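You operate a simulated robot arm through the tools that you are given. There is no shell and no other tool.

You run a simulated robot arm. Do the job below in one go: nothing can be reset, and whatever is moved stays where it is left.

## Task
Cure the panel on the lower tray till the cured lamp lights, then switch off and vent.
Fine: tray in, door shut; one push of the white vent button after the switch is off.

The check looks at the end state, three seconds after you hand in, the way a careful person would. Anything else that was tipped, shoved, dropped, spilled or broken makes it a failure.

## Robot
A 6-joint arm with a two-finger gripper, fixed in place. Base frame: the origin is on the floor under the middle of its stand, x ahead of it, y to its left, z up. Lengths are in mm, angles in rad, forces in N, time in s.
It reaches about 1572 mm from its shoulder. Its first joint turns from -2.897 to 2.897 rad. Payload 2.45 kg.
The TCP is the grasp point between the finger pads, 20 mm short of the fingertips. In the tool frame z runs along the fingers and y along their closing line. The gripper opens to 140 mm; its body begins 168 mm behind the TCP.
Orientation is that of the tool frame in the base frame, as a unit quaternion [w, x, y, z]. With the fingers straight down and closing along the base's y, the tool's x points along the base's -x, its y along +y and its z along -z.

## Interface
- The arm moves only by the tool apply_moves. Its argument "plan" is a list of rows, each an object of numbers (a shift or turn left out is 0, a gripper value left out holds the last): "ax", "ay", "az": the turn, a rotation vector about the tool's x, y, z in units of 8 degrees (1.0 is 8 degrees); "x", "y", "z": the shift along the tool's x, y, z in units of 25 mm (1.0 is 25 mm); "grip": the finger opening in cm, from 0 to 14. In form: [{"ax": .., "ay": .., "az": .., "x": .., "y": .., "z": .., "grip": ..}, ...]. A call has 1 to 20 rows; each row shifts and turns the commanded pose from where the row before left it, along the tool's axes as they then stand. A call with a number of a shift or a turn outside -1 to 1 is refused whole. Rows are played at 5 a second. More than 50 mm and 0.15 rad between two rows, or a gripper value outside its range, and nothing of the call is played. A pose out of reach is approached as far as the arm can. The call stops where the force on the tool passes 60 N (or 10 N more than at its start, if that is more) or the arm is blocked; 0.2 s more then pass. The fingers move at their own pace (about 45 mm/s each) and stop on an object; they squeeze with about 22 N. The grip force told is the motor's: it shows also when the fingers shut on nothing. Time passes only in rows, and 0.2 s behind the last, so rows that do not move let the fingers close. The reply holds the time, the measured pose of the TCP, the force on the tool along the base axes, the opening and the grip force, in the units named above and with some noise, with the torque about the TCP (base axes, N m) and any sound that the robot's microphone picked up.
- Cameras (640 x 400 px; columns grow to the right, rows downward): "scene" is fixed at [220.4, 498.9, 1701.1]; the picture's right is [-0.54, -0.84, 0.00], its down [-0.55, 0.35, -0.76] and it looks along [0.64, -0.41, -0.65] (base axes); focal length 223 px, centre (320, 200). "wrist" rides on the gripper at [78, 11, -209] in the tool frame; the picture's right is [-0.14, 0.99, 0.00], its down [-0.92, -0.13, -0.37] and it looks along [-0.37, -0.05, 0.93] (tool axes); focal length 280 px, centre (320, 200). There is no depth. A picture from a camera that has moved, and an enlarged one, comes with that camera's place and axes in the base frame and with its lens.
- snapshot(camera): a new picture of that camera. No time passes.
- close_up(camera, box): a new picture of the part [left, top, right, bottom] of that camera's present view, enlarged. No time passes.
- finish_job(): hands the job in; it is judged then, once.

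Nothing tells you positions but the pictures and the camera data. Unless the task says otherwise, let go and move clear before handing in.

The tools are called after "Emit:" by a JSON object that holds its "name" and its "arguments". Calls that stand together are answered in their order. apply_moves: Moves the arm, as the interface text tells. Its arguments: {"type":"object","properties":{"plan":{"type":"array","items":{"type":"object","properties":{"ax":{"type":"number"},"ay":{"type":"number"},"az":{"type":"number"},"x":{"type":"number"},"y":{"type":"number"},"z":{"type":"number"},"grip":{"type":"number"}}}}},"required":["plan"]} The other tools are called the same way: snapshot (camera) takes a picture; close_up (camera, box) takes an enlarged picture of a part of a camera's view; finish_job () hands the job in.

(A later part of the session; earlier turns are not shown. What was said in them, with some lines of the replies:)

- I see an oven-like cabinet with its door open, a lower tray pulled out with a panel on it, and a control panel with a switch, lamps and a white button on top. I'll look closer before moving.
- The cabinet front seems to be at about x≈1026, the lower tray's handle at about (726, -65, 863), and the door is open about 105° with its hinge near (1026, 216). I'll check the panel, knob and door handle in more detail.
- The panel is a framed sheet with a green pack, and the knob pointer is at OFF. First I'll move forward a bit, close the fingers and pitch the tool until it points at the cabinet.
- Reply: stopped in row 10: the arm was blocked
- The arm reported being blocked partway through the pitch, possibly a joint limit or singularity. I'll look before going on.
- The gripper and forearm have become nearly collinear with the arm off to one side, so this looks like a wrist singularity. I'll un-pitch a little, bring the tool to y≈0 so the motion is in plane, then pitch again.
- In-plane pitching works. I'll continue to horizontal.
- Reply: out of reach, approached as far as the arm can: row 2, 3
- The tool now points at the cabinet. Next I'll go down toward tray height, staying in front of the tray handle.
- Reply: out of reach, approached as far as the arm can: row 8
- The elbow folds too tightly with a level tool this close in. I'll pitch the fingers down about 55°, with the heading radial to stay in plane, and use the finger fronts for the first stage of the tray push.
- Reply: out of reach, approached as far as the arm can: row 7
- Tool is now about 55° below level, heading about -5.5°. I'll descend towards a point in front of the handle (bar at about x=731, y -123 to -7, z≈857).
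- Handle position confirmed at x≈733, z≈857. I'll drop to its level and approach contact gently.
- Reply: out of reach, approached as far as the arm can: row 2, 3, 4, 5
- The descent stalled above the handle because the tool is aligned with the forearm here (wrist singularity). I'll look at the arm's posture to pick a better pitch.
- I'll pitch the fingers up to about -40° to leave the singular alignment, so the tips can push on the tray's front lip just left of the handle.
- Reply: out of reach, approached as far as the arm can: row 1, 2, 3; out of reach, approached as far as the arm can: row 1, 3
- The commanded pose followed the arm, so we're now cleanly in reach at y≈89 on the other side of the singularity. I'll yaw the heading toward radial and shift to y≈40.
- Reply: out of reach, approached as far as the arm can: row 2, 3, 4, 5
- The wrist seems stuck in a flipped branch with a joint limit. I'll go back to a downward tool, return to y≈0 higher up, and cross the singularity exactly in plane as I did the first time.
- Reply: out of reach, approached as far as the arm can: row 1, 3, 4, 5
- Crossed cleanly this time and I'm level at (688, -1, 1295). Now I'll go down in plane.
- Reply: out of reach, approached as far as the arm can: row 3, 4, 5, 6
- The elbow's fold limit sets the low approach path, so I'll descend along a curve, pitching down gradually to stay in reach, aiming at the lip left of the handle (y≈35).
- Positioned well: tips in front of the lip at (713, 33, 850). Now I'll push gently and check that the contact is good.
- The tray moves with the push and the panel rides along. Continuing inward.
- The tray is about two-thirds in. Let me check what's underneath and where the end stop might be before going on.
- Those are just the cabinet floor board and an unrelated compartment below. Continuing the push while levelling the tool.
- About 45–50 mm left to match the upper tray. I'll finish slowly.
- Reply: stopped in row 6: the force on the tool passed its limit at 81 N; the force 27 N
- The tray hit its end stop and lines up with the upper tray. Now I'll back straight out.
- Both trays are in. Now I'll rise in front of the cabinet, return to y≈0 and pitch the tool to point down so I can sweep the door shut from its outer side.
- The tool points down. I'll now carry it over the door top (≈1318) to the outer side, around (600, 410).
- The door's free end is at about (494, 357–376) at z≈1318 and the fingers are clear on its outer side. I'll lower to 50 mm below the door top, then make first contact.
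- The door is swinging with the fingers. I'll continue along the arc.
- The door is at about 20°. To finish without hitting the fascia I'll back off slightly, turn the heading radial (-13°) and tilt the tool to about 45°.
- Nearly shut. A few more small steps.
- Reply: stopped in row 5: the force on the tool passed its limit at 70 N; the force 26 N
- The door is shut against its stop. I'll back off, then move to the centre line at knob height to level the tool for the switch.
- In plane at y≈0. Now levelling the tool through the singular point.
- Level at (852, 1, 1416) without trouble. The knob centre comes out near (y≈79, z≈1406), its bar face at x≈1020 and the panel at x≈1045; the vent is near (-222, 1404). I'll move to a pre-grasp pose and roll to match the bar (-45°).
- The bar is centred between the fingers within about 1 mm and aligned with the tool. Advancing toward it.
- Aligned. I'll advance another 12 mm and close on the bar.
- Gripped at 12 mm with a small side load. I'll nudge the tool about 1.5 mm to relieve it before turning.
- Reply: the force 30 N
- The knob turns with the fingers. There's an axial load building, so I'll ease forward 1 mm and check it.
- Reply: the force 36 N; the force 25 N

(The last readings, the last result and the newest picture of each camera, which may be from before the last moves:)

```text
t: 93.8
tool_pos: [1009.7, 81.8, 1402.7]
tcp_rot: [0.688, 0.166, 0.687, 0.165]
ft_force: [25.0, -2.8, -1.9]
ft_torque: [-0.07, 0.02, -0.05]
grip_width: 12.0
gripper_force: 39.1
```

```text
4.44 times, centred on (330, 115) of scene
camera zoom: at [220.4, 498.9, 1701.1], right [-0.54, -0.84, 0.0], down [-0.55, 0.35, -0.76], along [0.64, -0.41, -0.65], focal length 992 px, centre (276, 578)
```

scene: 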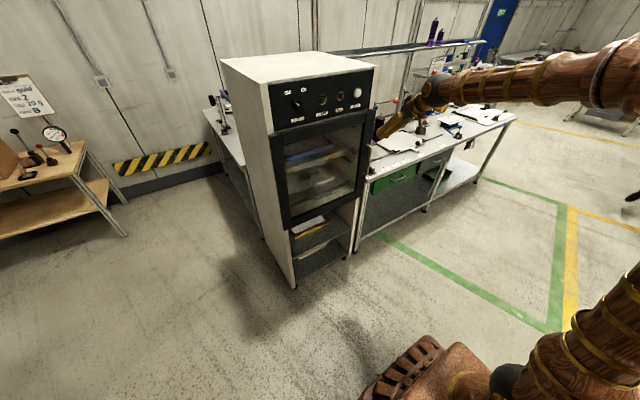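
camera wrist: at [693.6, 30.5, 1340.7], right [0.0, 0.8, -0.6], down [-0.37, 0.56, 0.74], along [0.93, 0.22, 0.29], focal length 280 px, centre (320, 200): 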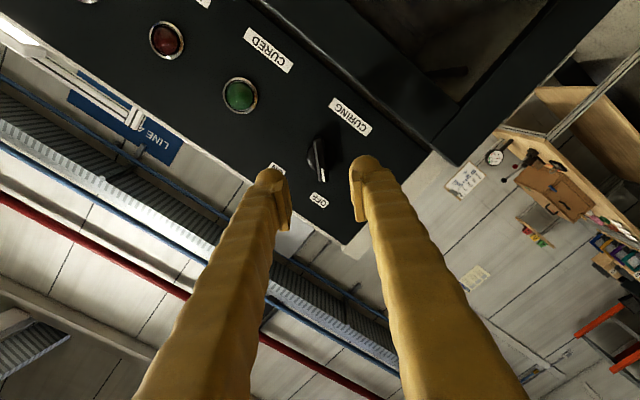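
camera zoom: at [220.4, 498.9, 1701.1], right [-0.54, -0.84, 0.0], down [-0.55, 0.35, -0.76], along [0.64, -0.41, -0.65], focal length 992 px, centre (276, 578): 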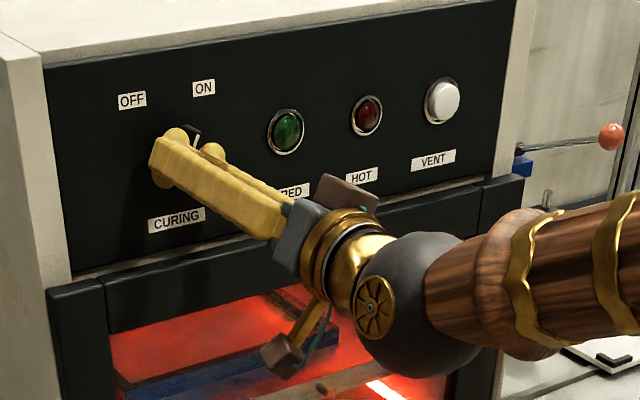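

The chamber glows red, so curing has started. I'll turn the rest of the way to ON and watch the lamp while holding the knob.

Emit:
{"name": "apply_moves", "arguments": {"plan": [{"az": 0.5, "z": 0.03}, {"az": 0.5}, {"az": 0.5}]}}

Emit:
{"name": "close_up", "arguments": {"camera": "scene", "box": [260, 70, 400, 160]}}

```text
t: 94.6
tool_pos: [1010.4, 80.8, 1404.1]
tcp_rot: [0.667, 0.237, 0.666, 0.236]
ft_force: [-9.0, -1.3, -4.3]
ft_torque: [-0.09, 0.08, 0.04]
grip_width: 12.0
gripper_force: 39.5
```

```text
4.44 times, centred on (330, 115) of scene
camera zoom: at [220.4, 498.9, 1701.1], right [-0.54, -0.84, 0.0], down [-0.55, 0.35, -0.76], along [0.64, -0.41, -0.65], focal length 992 px, centre (276, 578)
```

zoom: 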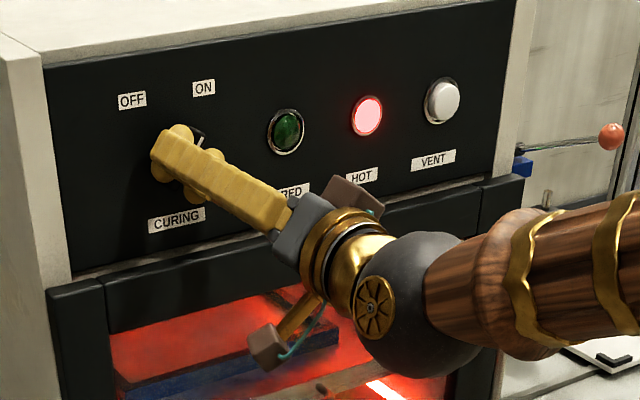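

The HOT lamp is on now. I'll wait in short steps for the CURED lamp.

Emit:
{"name": "apply_moves", "arguments": {"plan": [{}, {}, {}, {}, {}]}}

Emit:
{"name": "close_up", "arguments": {"camera": "scene", "box": [260, 70, 400, 160]}}

```text
t: 95.8
tool_pos: [1010.0, 81.4, 1405.0]
tcp_rot: [0.667, 0.235, 0.666, 0.236]
ft_force: [-14.6, 0.2, -3.7]
ft_torque: [0.01, 0.08, 0.01]
grip_width: 12.2
gripper_force: 38.9
```

```text
4.44 times, centred on (330, 115) of scene
camera zoom: at [220.4, 498.9, 1701.1], right [-0.54, -0.84, 0.0], down [-0.55, 0.35, -0.76], along [0.64, -0.41, -0.65], focal length 992 px, centre (276, 578)
```

zoom: 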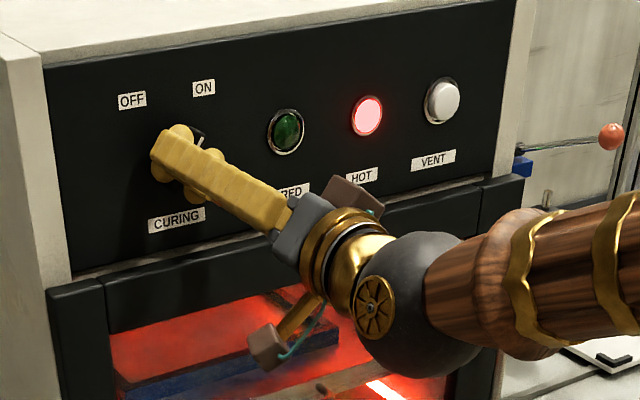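

Emit:
{"name": "apply_moves", "arguments": {"plan": [{}, {}, {}, {}, {}, {}, {}, {}]}}

Emit:
{"name": "close_up", "arguments": {"camera": "scene", "box": [260, 70, 400, 160]}}

```text
t: 97.6
tool_pos: [1010.4, 81.1, 1403.5]
tcp_rot: [0.667, 0.236, 0.666, 0.236]
ft_force: [-11.0, 2.2, -1.0]
ft_torque: [0.02, 0.04, 0.01]
grip_width: 12.1
gripper_force: 38.8
```

```text
4.44 times, centred on (330, 115) of scene
camera zoom: at [220.4, 498.9, 1701.1], right [-0.54, -0.84, 0.0], down [-0.55, 0.35, -0.76], along [0.64, -0.41, -0.65], focal length 992 px, centre (276, 578)
```

zoom: 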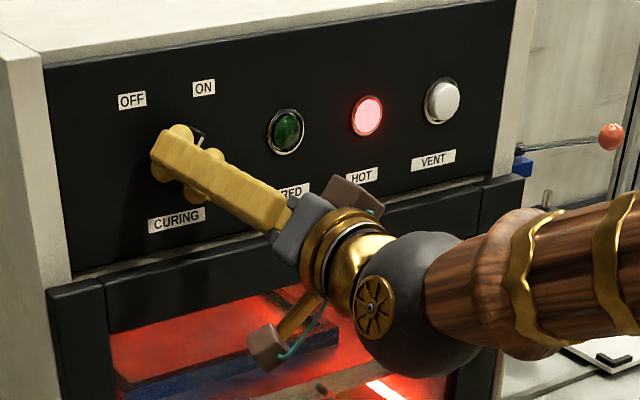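

Still curing: HOT lit, CURED dark. I'll keep waiting in short steps.

Emit:
{"name": "apply_moves", "arguments": {"plan": [{}, {}, {}, {}, {}, {}, {}, {}, {}]}}

Emit:
{"name": "close_up", "arguments": {"camera": "scene", "box": [260, 70, 400, 160]}}

```text
t: 99.6
tool_pos: [1009.8, 81.3, 1403.5]
tcp_rot: [0.667, 0.235, 0.666, 0.236]
ft_force: [-2.5, 2.1, 1.9]
ft_torque: [0.01, -0.01, 0.01]
grip_width: 11.9
gripper_force: 38.9
```

```text
4.44 times, centred on (330, 115) of scene
camera zoom: at [220.4, 498.9, 1701.1], right [-0.54, -0.84, 0.0], down [-0.55, 0.35, -0.76], along [0.64, -0.41, -0.65], focal length 992 px, centre (276, 578)
```

zoom: 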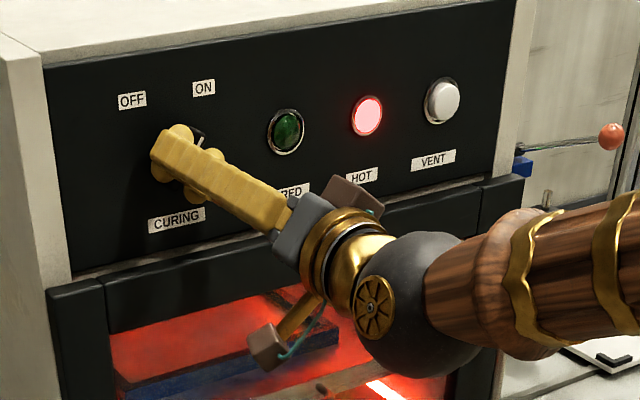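

Emit:
{"name": "apply_moves", "arguments": {"plan": [{}, {}, {}, {}, {}, {}, {}, {}, {}]}}

Emit:
{"name": "close_up", "arguments": {"camera": "scene", "box": [260, 70, 400, 160]}}

```text
t: 101.6
tool_pos: [1010.4, 81.9, 1403.2]
tcp_rot: [0.667, 0.237, 0.666, 0.235]
ft_force: [-0.5, 1.4, 3.7]
ft_torque: [0.01, -0.03, 0.03]
grip_width: 12.2
gripper_force: 38.7
```

```text
4.44 times, centred on (330, 115) of scene
camera zoom: at [220.4, 498.9, 1701.1], right [-0.54, -0.84, 0.0], down [-0.55, 0.35, -0.76], along [0.64, -0.41, -0.65], focal length 992 px, centre (276, 578)
```

zoom: 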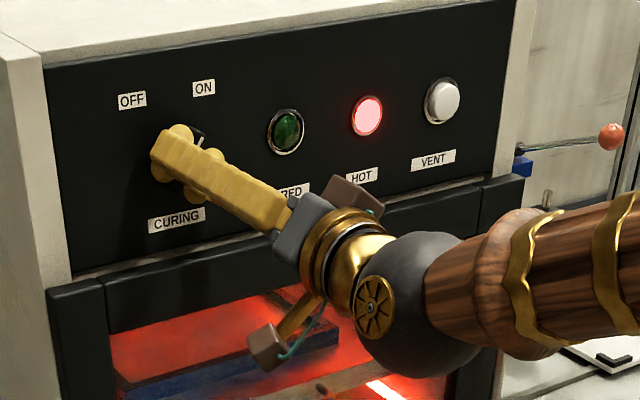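

Emit:
{"name": "apply_moves", "arguments": {"plan": [{}, {}, {}, {}, {}, {}, {}, {}, {}]}}

Emit:
{"name": "close_up", "arguments": {"camera": "scene", "box": [260, 70, 400, 160]}}

```text
t: 103.6
tool_pos: [1009.8, 82.3, 1403.7]
tcp_rot: [0.667, 0.235, 0.666, 0.236]
ft_force: [-0.1, 1.2, 5.5]
ft_torque: [0.01, -0.03, 0.04]
grip_width: 12.3
gripper_force: 38.6
```

```text
4.44 times, centred on (330, 115) of scene
camera zoom: at [220.4, 498.9, 1701.1], right [-0.54, -0.84, 0.0], down [-0.55, 0.35, -0.76], along [0.64, -0.41, -0.65], focal length 992 px, centre (276, 578)
```

zoom: 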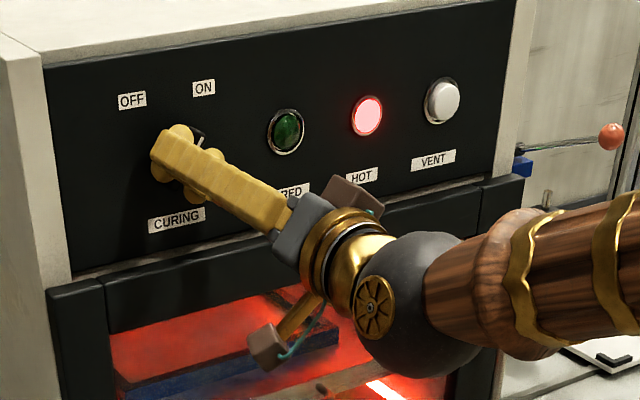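

Emit:
{"name": "apply_moves", "arguments": {"plan": [{}, {}, {}, {}, {}, {}, {}, {}, {}]}}

Emit:
{"name": "close_up", "arguments": {"camera": "scene", "box": [260, 70, 400, 160]}}

```text
t: 105.6
tool_pos: [1009.5, 81.5, 1404.6]
tcp_rot: [0.667, 0.237, 0.666, 0.236]
ft_force: [1.3, 2.1, 5.3]
ft_torque: [0.03, -0.08, 0.02]
grip_width: 12.0
gripper_force: 38.8
```

```text
4.44 times, centred on (330, 115) of scene
camera zoom: at [220.4, 498.9, 1701.1], right [-0.54, -0.84, 0.0], down [-0.55, 0.35, -0.76], along [0.64, -0.41, -0.65], focal length 992 px, centre (276, 578)
```

zoom: 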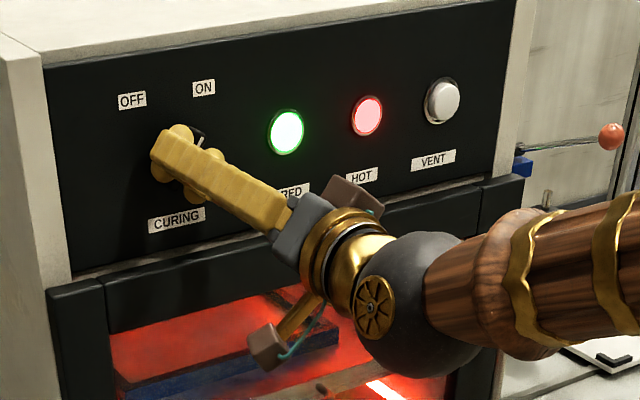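

CURED is lit. Turning the switch back to OFF now.

Emit:
{"name": "apply_moves", "arguments": {"plan": [{"az": -0.8}, {"az": -0.8}, {"az": -0.8}, {"az": -0.8}, {"az": -0.8}, {"az": -0.8}]}}

Emit:
{"name": "apply_moves", "arguments": {"plan": [{"az": -0.75}, {"az": -0.75}, {"az": -0.75}, {"az": -0.75}, {"az": -0.75}, {"az": -0.75}, {"az": -0.75}]}}

Emit:
{"name": "close_up", "arguments": {"camera": "scene", "box": [260, 70, 400, 160]}}

```text
t: 107.0
tool_pos: [1009.6, 81.4, 1402.9]
tcp_rot: [0.707, 0.003, 0.707, 0.003]
ft_force: [-2.4, -17.2, 2.1]
ft_torque: [0.12, -0.11, -0.18]
grip_width: 12.4
gripper_force: 38.6
```

```text
t: 108.6
tool_pos: [1010.1, 80.3, 1403.1]
tcp_rot: [0.661, -0.249, 0.661, -0.252]
ft_force: [-13.6, -48.7, -0.7]
ft_torque: [0.1, -0.01, -0.53]
grip_width: 11.9
gripper_force: 38.8
```

```text
4.44 times, centred on (330, 115) of scene
camera zoom: at [220.4, 498.9, 1701.1], right [-0.54, -0.84, 0.0], down [-0.55, 0.35, -0.76], along [0.64, -0.41, -0.65], focal length 992 px, centre (276, 578)
```

zoom: 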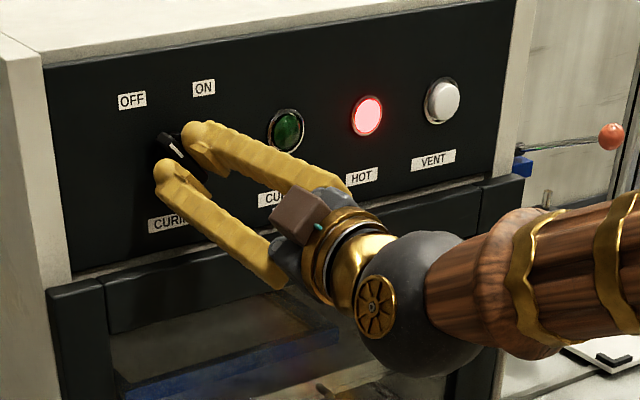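

Heat is off. I'll relieve the side load, finish the last few degrees to OFF and release.

Emit:
{"name": "apply_moves", "arguments": {"plan": [{"x": 0.05, "y": -0.05}, {"az": -0.2}, {"az": -0.23}]}}

Emit:
{"name": "close_up", "arguments": {"camera": "scene", "box": [280, 80, 340, 120]}}

```text
t: 109.4
tool_pos: [1010.4, 79.1, 1404.3]
tcp_rot: [0.654, -0.269, 0.653, -0.271]
ft_force: [-3.0, -24.5, 3.0]
ft_torque: [0.09, -0.03, -0.18]
grip_width: 12.1
gripper_force: 39.3
```

```text
10.00 times, centred on (310, 100) of scene
camera zoom: at [220.4, 498.9, 1701.1], right [-0.54, -0.84, 0.0], down [-0.55, 0.35, -0.76], along [0.64, -0.41, -0.65], focal length 2233 px, centre (420, 1200)
```

zoom: 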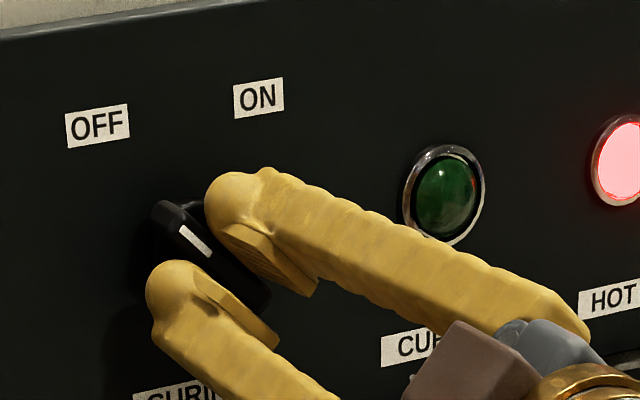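

Emit:
{"name": "apply_moves", "arguments": {"plan": [{"x": 0.03, "y": -0.03}, {"grip": 5}, {}, {}, {"z": -0.5}, {"z": -1}, {"z": -1}, {"z": -1}, {"z": -1}]}}

Emit:
{"name": "close_up", "arguments": {"camera": "scene", "box": [260, 70, 400, 160]}}

Emit:
{"name": "snapshot", "arguments": {"camera": "wrist"}}

```text
t: 111.4
tool_pos: [897.3, 80.2, 1404.0]
tcp_rot: [0.653, -0.27, 0.654, -0.27]
ft_force: [0.2, -0.4, -0.4]
ft_torque: [-0.01, 0.0, 0.04]
grip_width: 49.9
gripper_force: 0.0
```

```text
4.44 times, centred on (330, 115) of scene
camera zoom: at [220.4, 498.9, 1701.1], right [-0.54, -0.84, 0.0], down [-0.55, 0.35, -0.76], along [0.64, -0.41, -0.65], focal length 992 px, centre (276, 578)
```

zoom: 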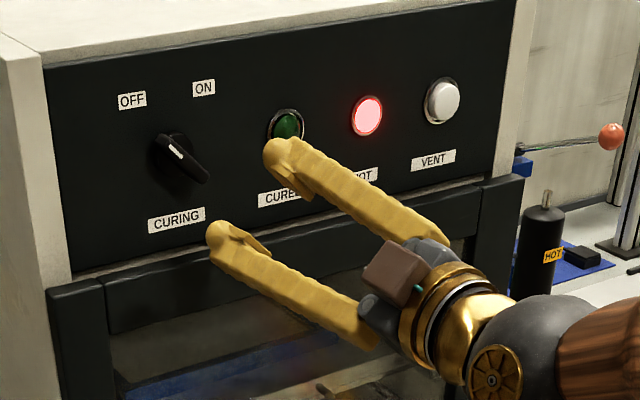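

```text
taken
camera wrist: at [688.5, 31.3, 1339.5], right [0.0, 0.8, -0.6], down [-0.37, 0.56, 0.74], along [0.93, 0.22, 0.3], focal length 280 px, centre (320, 200)
```

wrist: 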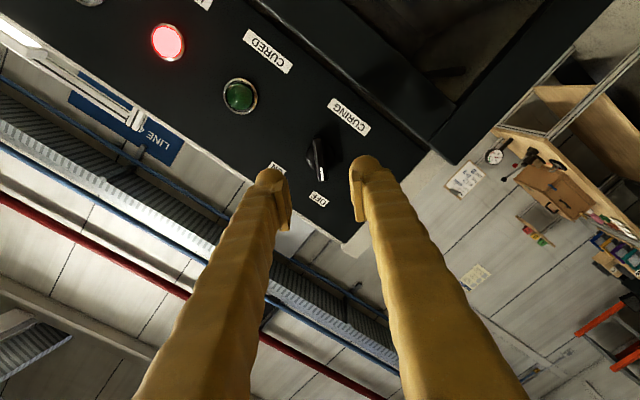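

The knob sits at OFF. Next I'll roll the tool back, close the fingers and move across to the vent button.

Emit:
{"name": "apply_moves", "arguments": {"plan": [{"az": 0.9375, "grip": 0}, {"az": 0.9375}, {"az": 0.9375}, {"az": 0.9375}, {"az": 0.9375}, {"az": 0.9375}, {"ax": 0.144, "y": -0.93}, {"ax": 0.144, "y": -0.93}, {"ax": 0.144, "y": -0.93}, {"ax": 0.144, "y": -0.93}, {"ax": 0.144, "y": -0.93}, {"ax": 0.144, "y": -0.93}]}}

```text
t: 114.0
tool_pos: [890.8, -60.0, 1402.1]
tcp_rot: [0.706, 0.045, 0.706, -0.043]
ft_force: [-0.2, 0.1, 0.3]
ft_torque: [-0.02, 0.0, 0.03]
grip_width: 0.2
gripper_force: 21.7
```

Emit:
{"name": "apply_moves", "arguments": {"plan": [{"ax": 0.144, "y": -0.93}, {"ax": 0.144, "y": -0.93}, {"ax": 0.144, "y": -0.93}, {"ax": 0.144, "y": -0.93}, {"ax": 0.144, "y": -0.93}, {"ax": 0.144, "y": -0.93}, {"ax": 0.144, "y": -0.93}]}}

Emit:
{"name": "snapshot", "arguments": {"camera": "wrist"}}

Emit:
{"name": "close_up", "arguments": {"camera": "scene", "box": [260, 50, 440, 160]}}

```text
t: 115.6
tool_pos: [862.5, -220.2, 1403.2]
tcp_rot: [0.701, 0.094, 0.701, -0.091]
ft_force: [0.6, -0.1, 0.1]
ft_torque: [0.0, 0.0, -0.02]
grip_width: 0.0
gripper_force: 21.7
```

```text
taken
camera wrist: at [662.9, -155.9, 1323.8], right [0.26, 0.96, 0.14], down [-0.39, -0.03, 0.92], along [0.88, -0.29, 0.36], focal length 280 px, centre (320, 200)
```

wrist: 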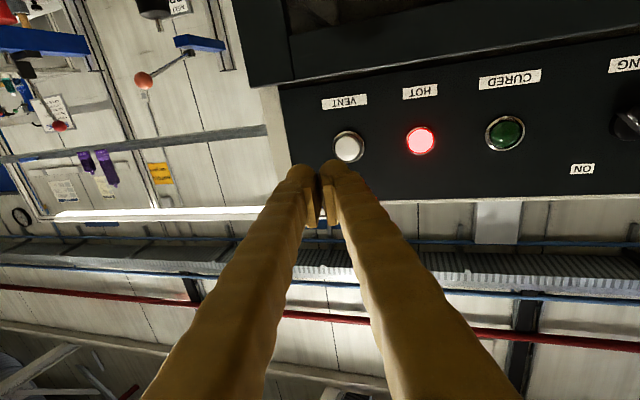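

```text
3.56 times, centred on (350, 105) of scene
camera zoom: at [220.4, 498.9, 1701.1], right [-0.54, -0.84, 0.0], down [-0.55, 0.35, -0.76], along [0.64, -0.41, -0.65], focal length 794 px, centre (213, 538)
```

zoom: 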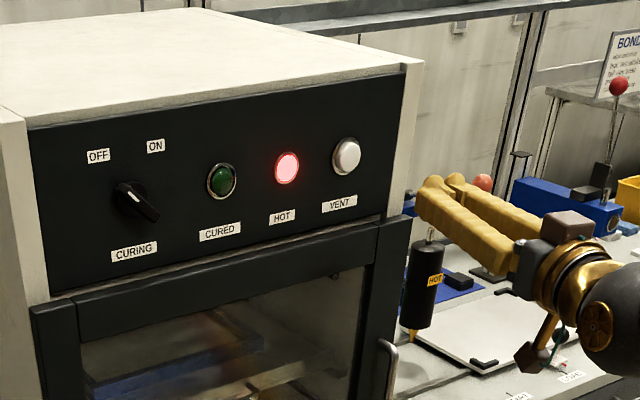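

The vent button appears at about (1030, -224, 1403). I'll approach to just short of it and verify.

Emit:
{"name": "apply_moves", "arguments": {"plan": [{"z": 0.84, "y": 0.151}, {"z": 0.84, "y": 0.151}, {"z": 0.84, "y": 0.151}, {"z": 0.84, "y": 0.151}, {"z": 0.84, "y": 0.151}, {"z": 0.6, "y": 0.11}]}}

Emit:
{"name": "close_up", "arguments": {"camera": "wrist", "box": [240, 100, 400, 220]}}

Emit:
{"name": "close_up", "arguments": {"camera": "scene", "box": [320, 70, 400, 130]}}

```text
t: 117.0
tool_pos: [984.2, -230.4, 1403.7]
tcp_rot: [0.701, 0.094, 0.701, -0.092]
ft_force: [0.7, -0.4, -0.2]
ft_torque: [-0.02, 0.01, -0.01]
grip_width: 0.2
gripper_force: 21.8
```

```text
3.33 times, centred on (320, 160) of wrist
camera zoom: at [784.2, -166.4, 1324.3], right [0.26, 0.96, 0.14], down [-0.39, -0.03, 0.92], along [0.88, -0.29, 0.37], focal length 935 px, centre (320, 333)
```

zoom: 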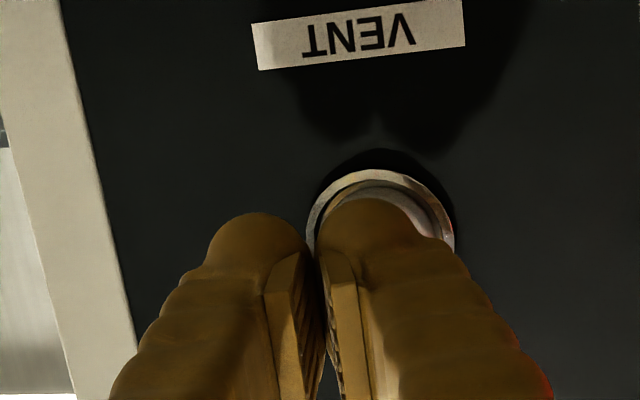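

```text
6.67 times, centred on (360, 100) of scene
camera zoom: at [220.4, 498.9, 1701.1], right [-0.54, -0.84, 0.0], down [-0.55, 0.35, -0.76], along [0.64, -0.41, -0.65], focal length 1488 px, centre (53, 867)
```

zoom: 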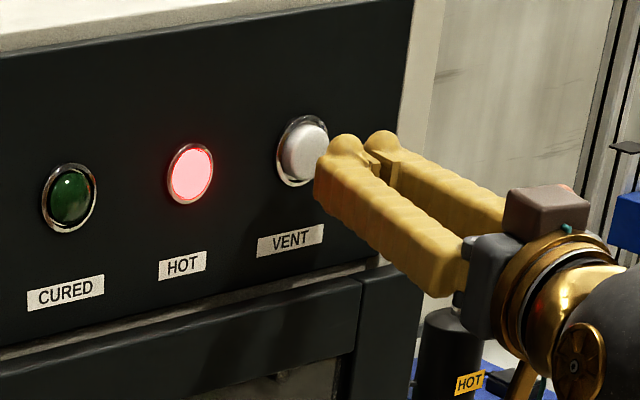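

The left fingertip lines up with the button. Pressing slowly now, watching the force.

Emit:
{"name": "apply_moves", "arguments": {"plan": [{"z": 0.1545, "y": 0.0415}, {"z": 0.1545, "y": 0.0415}, {"z": 0.1545, "y": 0.0415}, {"z": 0.1545, "y": 0.0415}]}}

Emit:
{"name": "close_up", "arguments": {"camera": "wrist", "box": [240, 100, 400, 220]}}

Emit:
{"name": "close_up", "arguments": {"camera": "scene", "box": [320, 70, 400, 130]}}

```text
t: 118.0
tool_pos: [999.3, -230.6, 1402.8]
tcp_rot: [0.701, 0.094, 0.701, -0.092]
ft_force: [-0.5, 0.1, -0.1]
ft_torque: [0.02, -0.05, 0.0]
grip_width: 0.2
gripper_force: 22.1
```

```text
3.33 times, centred on (320, 160) of wrist
camera zoom: at [800.2, -166.1, 1323.6], right [0.26, 0.96, 0.14], down [-0.39, -0.03, 0.92], along [0.88, -0.29, 0.36], focal length 935 px, centre (320, 333)
```

zoom: 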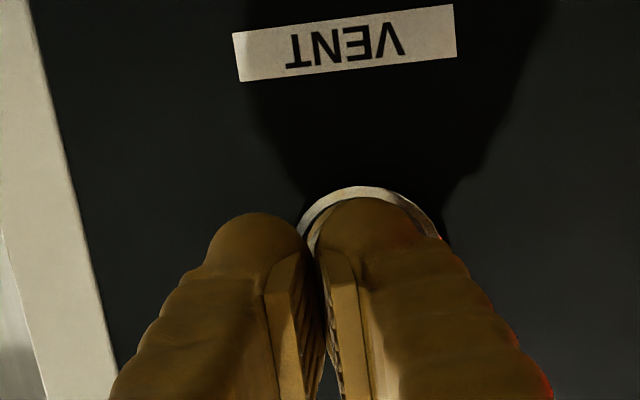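

```text
6.67 times, centred on (360, 100) of scene
camera zoom: at [220.4, 498.9, 1701.1], right [-0.54, -0.84, 0.0], down [-0.55, 0.35, -0.76], along [0.64, -0.41, -0.65], focal length 1488 px, centre (53, 867)
```

zoom: 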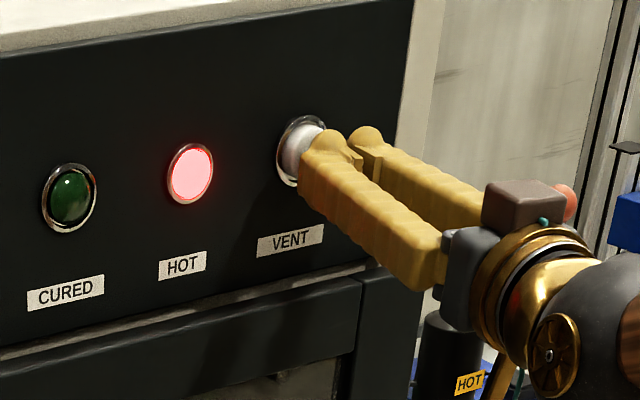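

Emit:
{"name": "apply_moves", "arguments": {"plan": [{"z": 0.077, "y": 0.021}, {"z": 0.077, "y": 0.021}, {"z": 0.077, "y": 0.021}]}}

Emit:
{"name": "close_up", "arguments": {"camera": "scene", "box": [320, 70, 400, 130]}}

```text
t: 118.8
tool_pos: [1005.7, -231.0, 1402.1]
tcp_rot: [0.701, 0.094, 0.701, -0.091]
ft_force: [0.1, -0.5, 0.4]
ft_torque: [0.01, -0.02, 0.01]
grip_width: 0.0
gripper_force: 22.3
```

```text
6.67 times, centred on (360, 100) of scene
camera zoom: at [220.4, 498.9, 1701.1], right [-0.54, -0.84, 0.0], down [-0.55, 0.35, -0.76], along [0.64, -0.41, -0.65], focal length 1488 px, centre (53, 867)
```

zoom: 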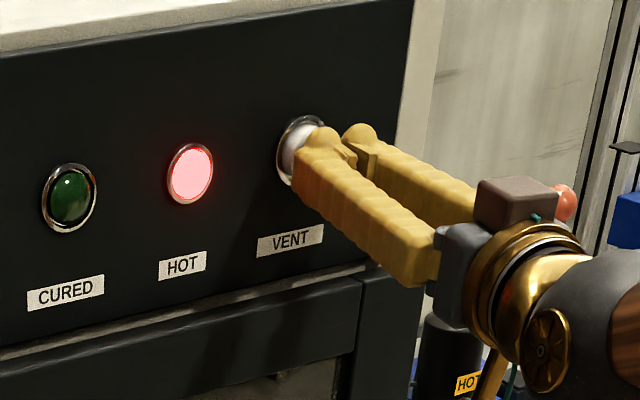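

Emit:
{"name": "apply_moves", "arguments": {"plan": [{"z": 0.077, "y": 0.021}, {"z": 0.077, "y": 0.021}]}}

Emit:
{"name": "close_up", "arguments": {"camera": "scene", "box": [320, 70, 400, 130]}}

```text
t: 119.4
tool_pos: [1008.8, -229.8, 1404.2]
tcp_rot: [0.701, 0.093, 0.701, -0.091]
ft_force: [0.4, 0.4, -0.5]
ft_torque: [-0.02, -0.01, -0.01]
grip_width: 0.0
gripper_force: 22.0
```

```text
6.67 times, centred on (360, 100) of scene
camera zoom: at [220.4, 498.9, 1701.1], right [-0.54, -0.84, 0.0], down [-0.55, 0.35, -0.76], along [0.64, -0.41, -0.65], focal length 1488 px, centre (53, 867)
```

zoom: 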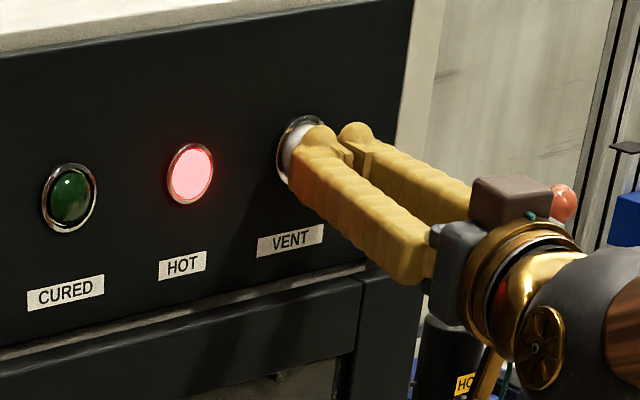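

Emit:
{"name": "apply_moves", "arguments": {"plan": [{"z": 0.077, "y": 0.021}, {"z": 0.077, "y": 0.021}]}}

Emit:
{"name": "close_up", "arguments": {"camera": "scene", "box": [320, 70, 400, 130]}}

```text
t: 120.0
tool_pos: [1013.3, -230.4, 1402.7]
tcp_rot: [0.701, 0.094, 0.701, -0.091]
ft_force: [0.1, -0.2, -0.8]
ft_torque: [-0.01, -0.04, 0.03]
grip_width: 0.1
gripper_force: 22.0
```

```text
6.67 times, centred on (360, 100) of scene
camera zoom: at [220.4, 498.9, 1701.1], right [-0.54, -0.84, 0.0], down [-0.55, 0.35, -0.76], along [0.64, -0.41, -0.65], focal length 1488 px, centre (53, 867)
```

zoom: 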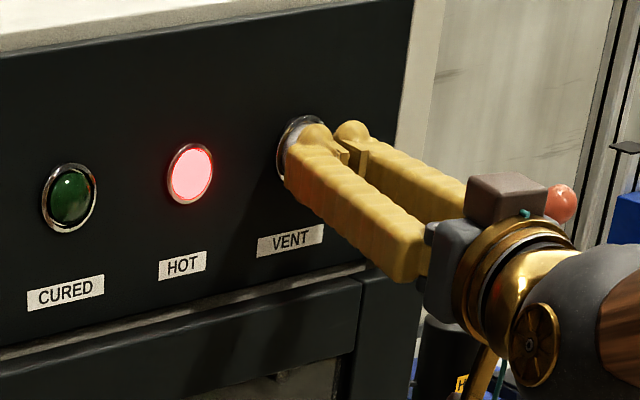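

Emit:
{"name": "apply_moves", "arguments": {"plan": [{"z": 0.077, "y": 0.021}, {"z": 0.077, "y": 0.021}]}}

Emit:
{"name": "close_up", "arguments": {"camera": "scene", "box": [320, 70, 400, 130]}}

```text
t: 120.6
tool_pos: [1016.6, -229.6, 1402.1]
tcp_rot: [0.701, 0.093, 0.701, -0.091]
ft_force: [-2.6, -0.3, -0.3]
ft_torque: [0.01, -0.02, 0.03]
grip_width: 0.0
gripper_force: 21.8
```

```text
6.67 times, centred on (360, 100) of scene
camera zoom: at [220.4, 498.9, 1701.1], right [-0.54, -0.84, 0.0], down [-0.55, 0.35, -0.76], along [0.64, -0.41, -0.65], focal length 1488 px, centre (53, 867)
```

zoom: 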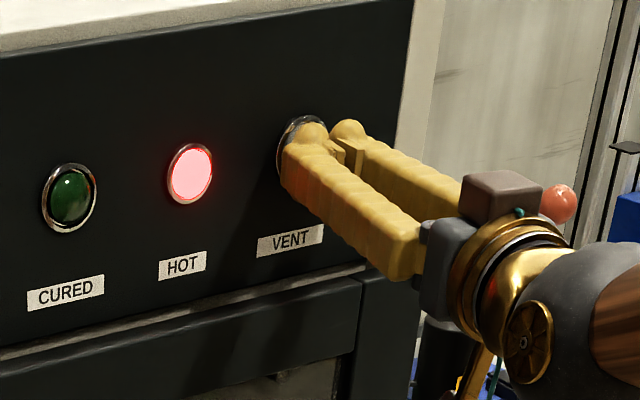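

Contact made (about 2.6 N). I'll continue the same push until it bottoms out.

Emit:
{"name": "apply_moves", "arguments": {"plan": [{"z": 0.058, "y": 0.0155}, {"z": 0.058, "y": 0.0155}, {"z": 0.058, "y": 0.0155}]}}

Emit:
{"name": "close_up", "arguments": {"camera": "scene", "box": [320, 70, 400, 130]}}

```text
t: 121.4
tool_pos: [1020.4, -231.0, 1402.2]
tcp_rot: [0.701, 0.093, 0.701, -0.092]
ft_force: [-20.8, 1.8, -1.6]
ft_torque: [-0.01, -0.03, 0.18]
grip_width: 0.0
gripper_force: 22.3
heard: click
```

```text
6.67 times, centred on (360, 100) of scene
camera zoom: at [220.4, 498.9, 1701.1], right [-0.54, -0.84, 0.0], down [-0.55, 0.35, -0.76], along [0.64, -0.41, -0.65], focal length 1488 px, centre (53, 867)
```

zoom: 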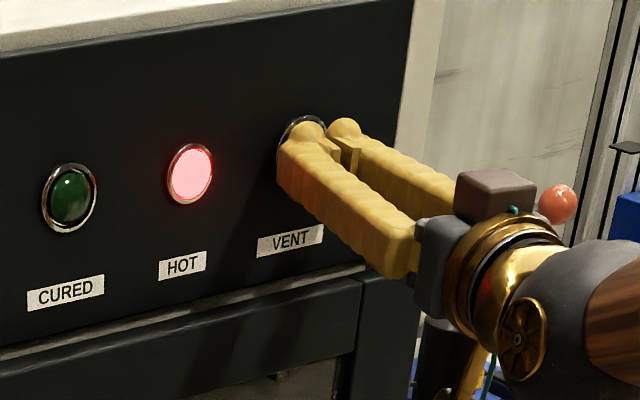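

A click: the vent push registered. I'll withdraw straight back in one smooth motion.

Emit:
{"name": "apply_moves", "arguments": {"plan": [{"z": -0.3, "y": -0.08}, {"z": -0.77, "y": -0.207}, {"z": -0.77, "y": -0.207}, {"z": -0.77, "y": -0.207}, {"z": -0.77, "y": -0.207}, {"z": -0.77, "y": -0.207}]}}

Emit:
{"name": "close_up", "arguments": {"camera": "scene", "box": [260, 60, 400, 150]}}

Emit:
{"name": "snapshot", "arguments": {"camera": "scene"}}

```text
t: 122.8
tool_pos: [913.1, -231.9, 1403.1]
tcp_rot: [0.701, 0.093, 0.701, -0.092]
ft_force: [0.1, 0.8, -0.9]
ft_torque: [0.0, 0.03, 0.0]
grip_width: 0.0
gripper_force: 22.0
```

```text
4.44 times, centred on (330, 105) of scene
camera zoom: at [220.4, 498.9, 1701.1], right [-0.54, -0.84, 0.0], down [-0.55, 0.35, -0.76], along [0.64, -0.41, -0.65], focal length 992 px, centre (276, 622)
```

zoom: 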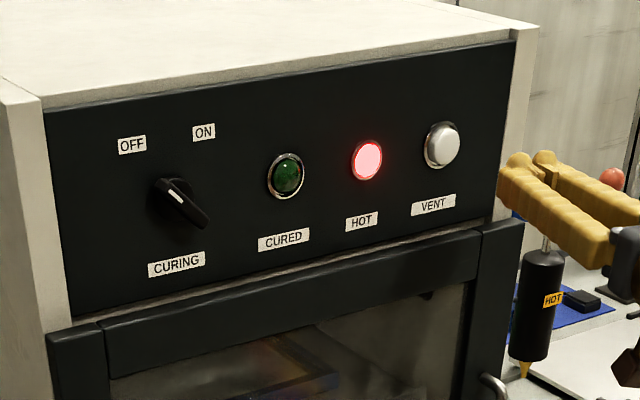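

```text
taken
```

scene: 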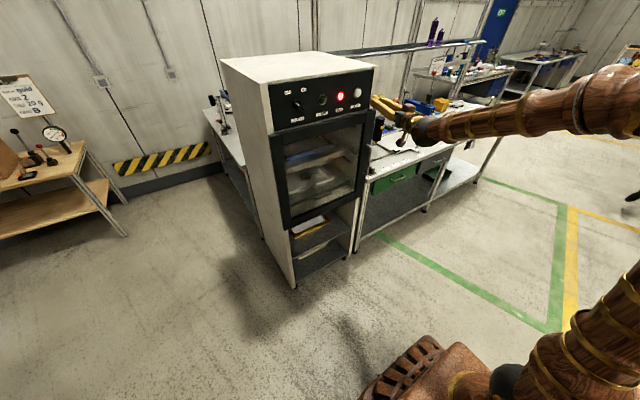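

The knob is at OFF, the door is shut and the vent has been pushed once. HOT is still lit, so I'll move further clear and wait to see it cool.

Emit:
{"name": "apply_moves", "arguments": {"plan": [{"z": -0.77, "y": -0.207}, {"z": -0.77, "y": -0.207}, {"z": -0.77, "y": -0.207}, {}, {}, {}, {}, {}, {}, {}, {}, {}, {}, {}, {}]}}

Emit:
{"name": "close_up", "arguments": {"camera": "scene", "box": [260, 60, 400, 150]}}

```text
t: 126.0
tool_pos: [853.7, -231.0, 1402.9]
tcp_rot: [0.701, 0.093, 0.701, -0.092]
ft_force: [-0.2, -0.4, 0.6]
ft_torque: [-0.01, -0.01, 0.01]
grip_width: 0.0
gripper_force: 22.4
```

```text
4.44 times, centred on (330, 105) of scene
camera zoom: at [220.4, 498.9, 1701.1], right [-0.54, -0.84, 0.0], down [-0.55, 0.35, -0.76], along [0.64, -0.41, -0.65], focal length 992 px, centre (276, 622)
```

zoom: 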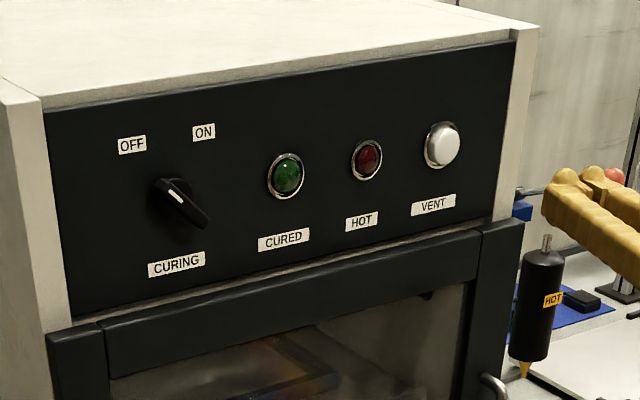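

The HOT lamp has gone out, so venting worked. A last check of the door and trays before handing in.

Emit:
{"name": "close_up", "arguments": {"camera": "scene", "box": [255, 95, 385, 235]}}

Emit:
{"name": "snapshot", "arguments": {"camera": "wrist"}}

```text
2.86 times, centred on (320, 165) of scene
camera zoom: at [220.4, 498.9, 1701.1], right [-0.54, -0.84, 0.0], down [-0.55, 0.35, -0.76], along [0.64, -0.41, -0.65], focal length 638 px, centre (320, 300)
```

zoom: 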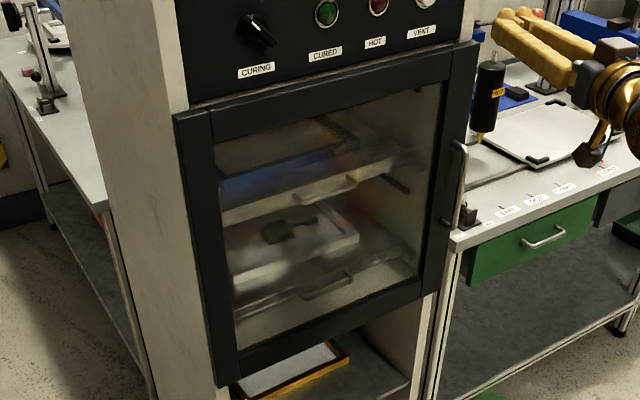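

```text
taken
camera wrist: at [655.6, -166.6, 1324.0], right [0.26, 0.96, 0.14], down [-0.39, -0.03, 0.92], along [0.88, -0.29, 0.37], focal length 280 px, centre (320, 200)
```

wrist: 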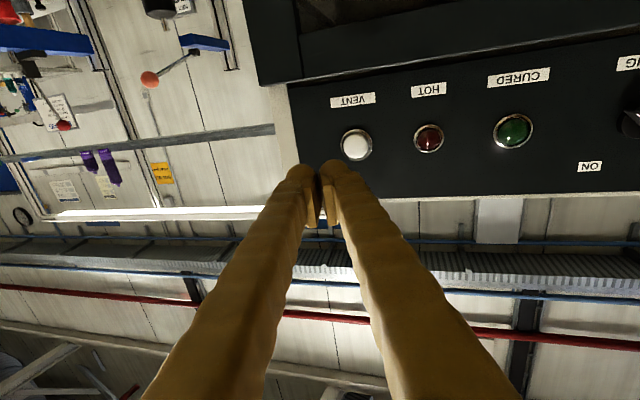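

The tray is in, the door is shut, and the switch is at OFF. The vent was pushed once after switch-off, the HOT lamp is out, and the gripper is clear, so I'm handing in.

Emit:
{"name": "finish_job", "arguments": {}}

```text
The job is handed in.
```

The panel on the lower tray is cured, the oven is switched off and vented, and I've handed the job in.

- **Cure:** I pushed the tray in to its stop, closed the door and turned the switch to ON. The CURED lamp lit after about 12 seconds. It went dark again when I switched off.
- **Switch off and vent:** I turned the switch back to OFF, then pushed the white vent button once and heard it click. The HOT lamp went out a few seconds later.
- **End state:** The tray is in, the door is shut, the switch points to OFF and the gripper is clear. In the final pictures the panel sits on its tray, and I saw nothing else moved or tipped.
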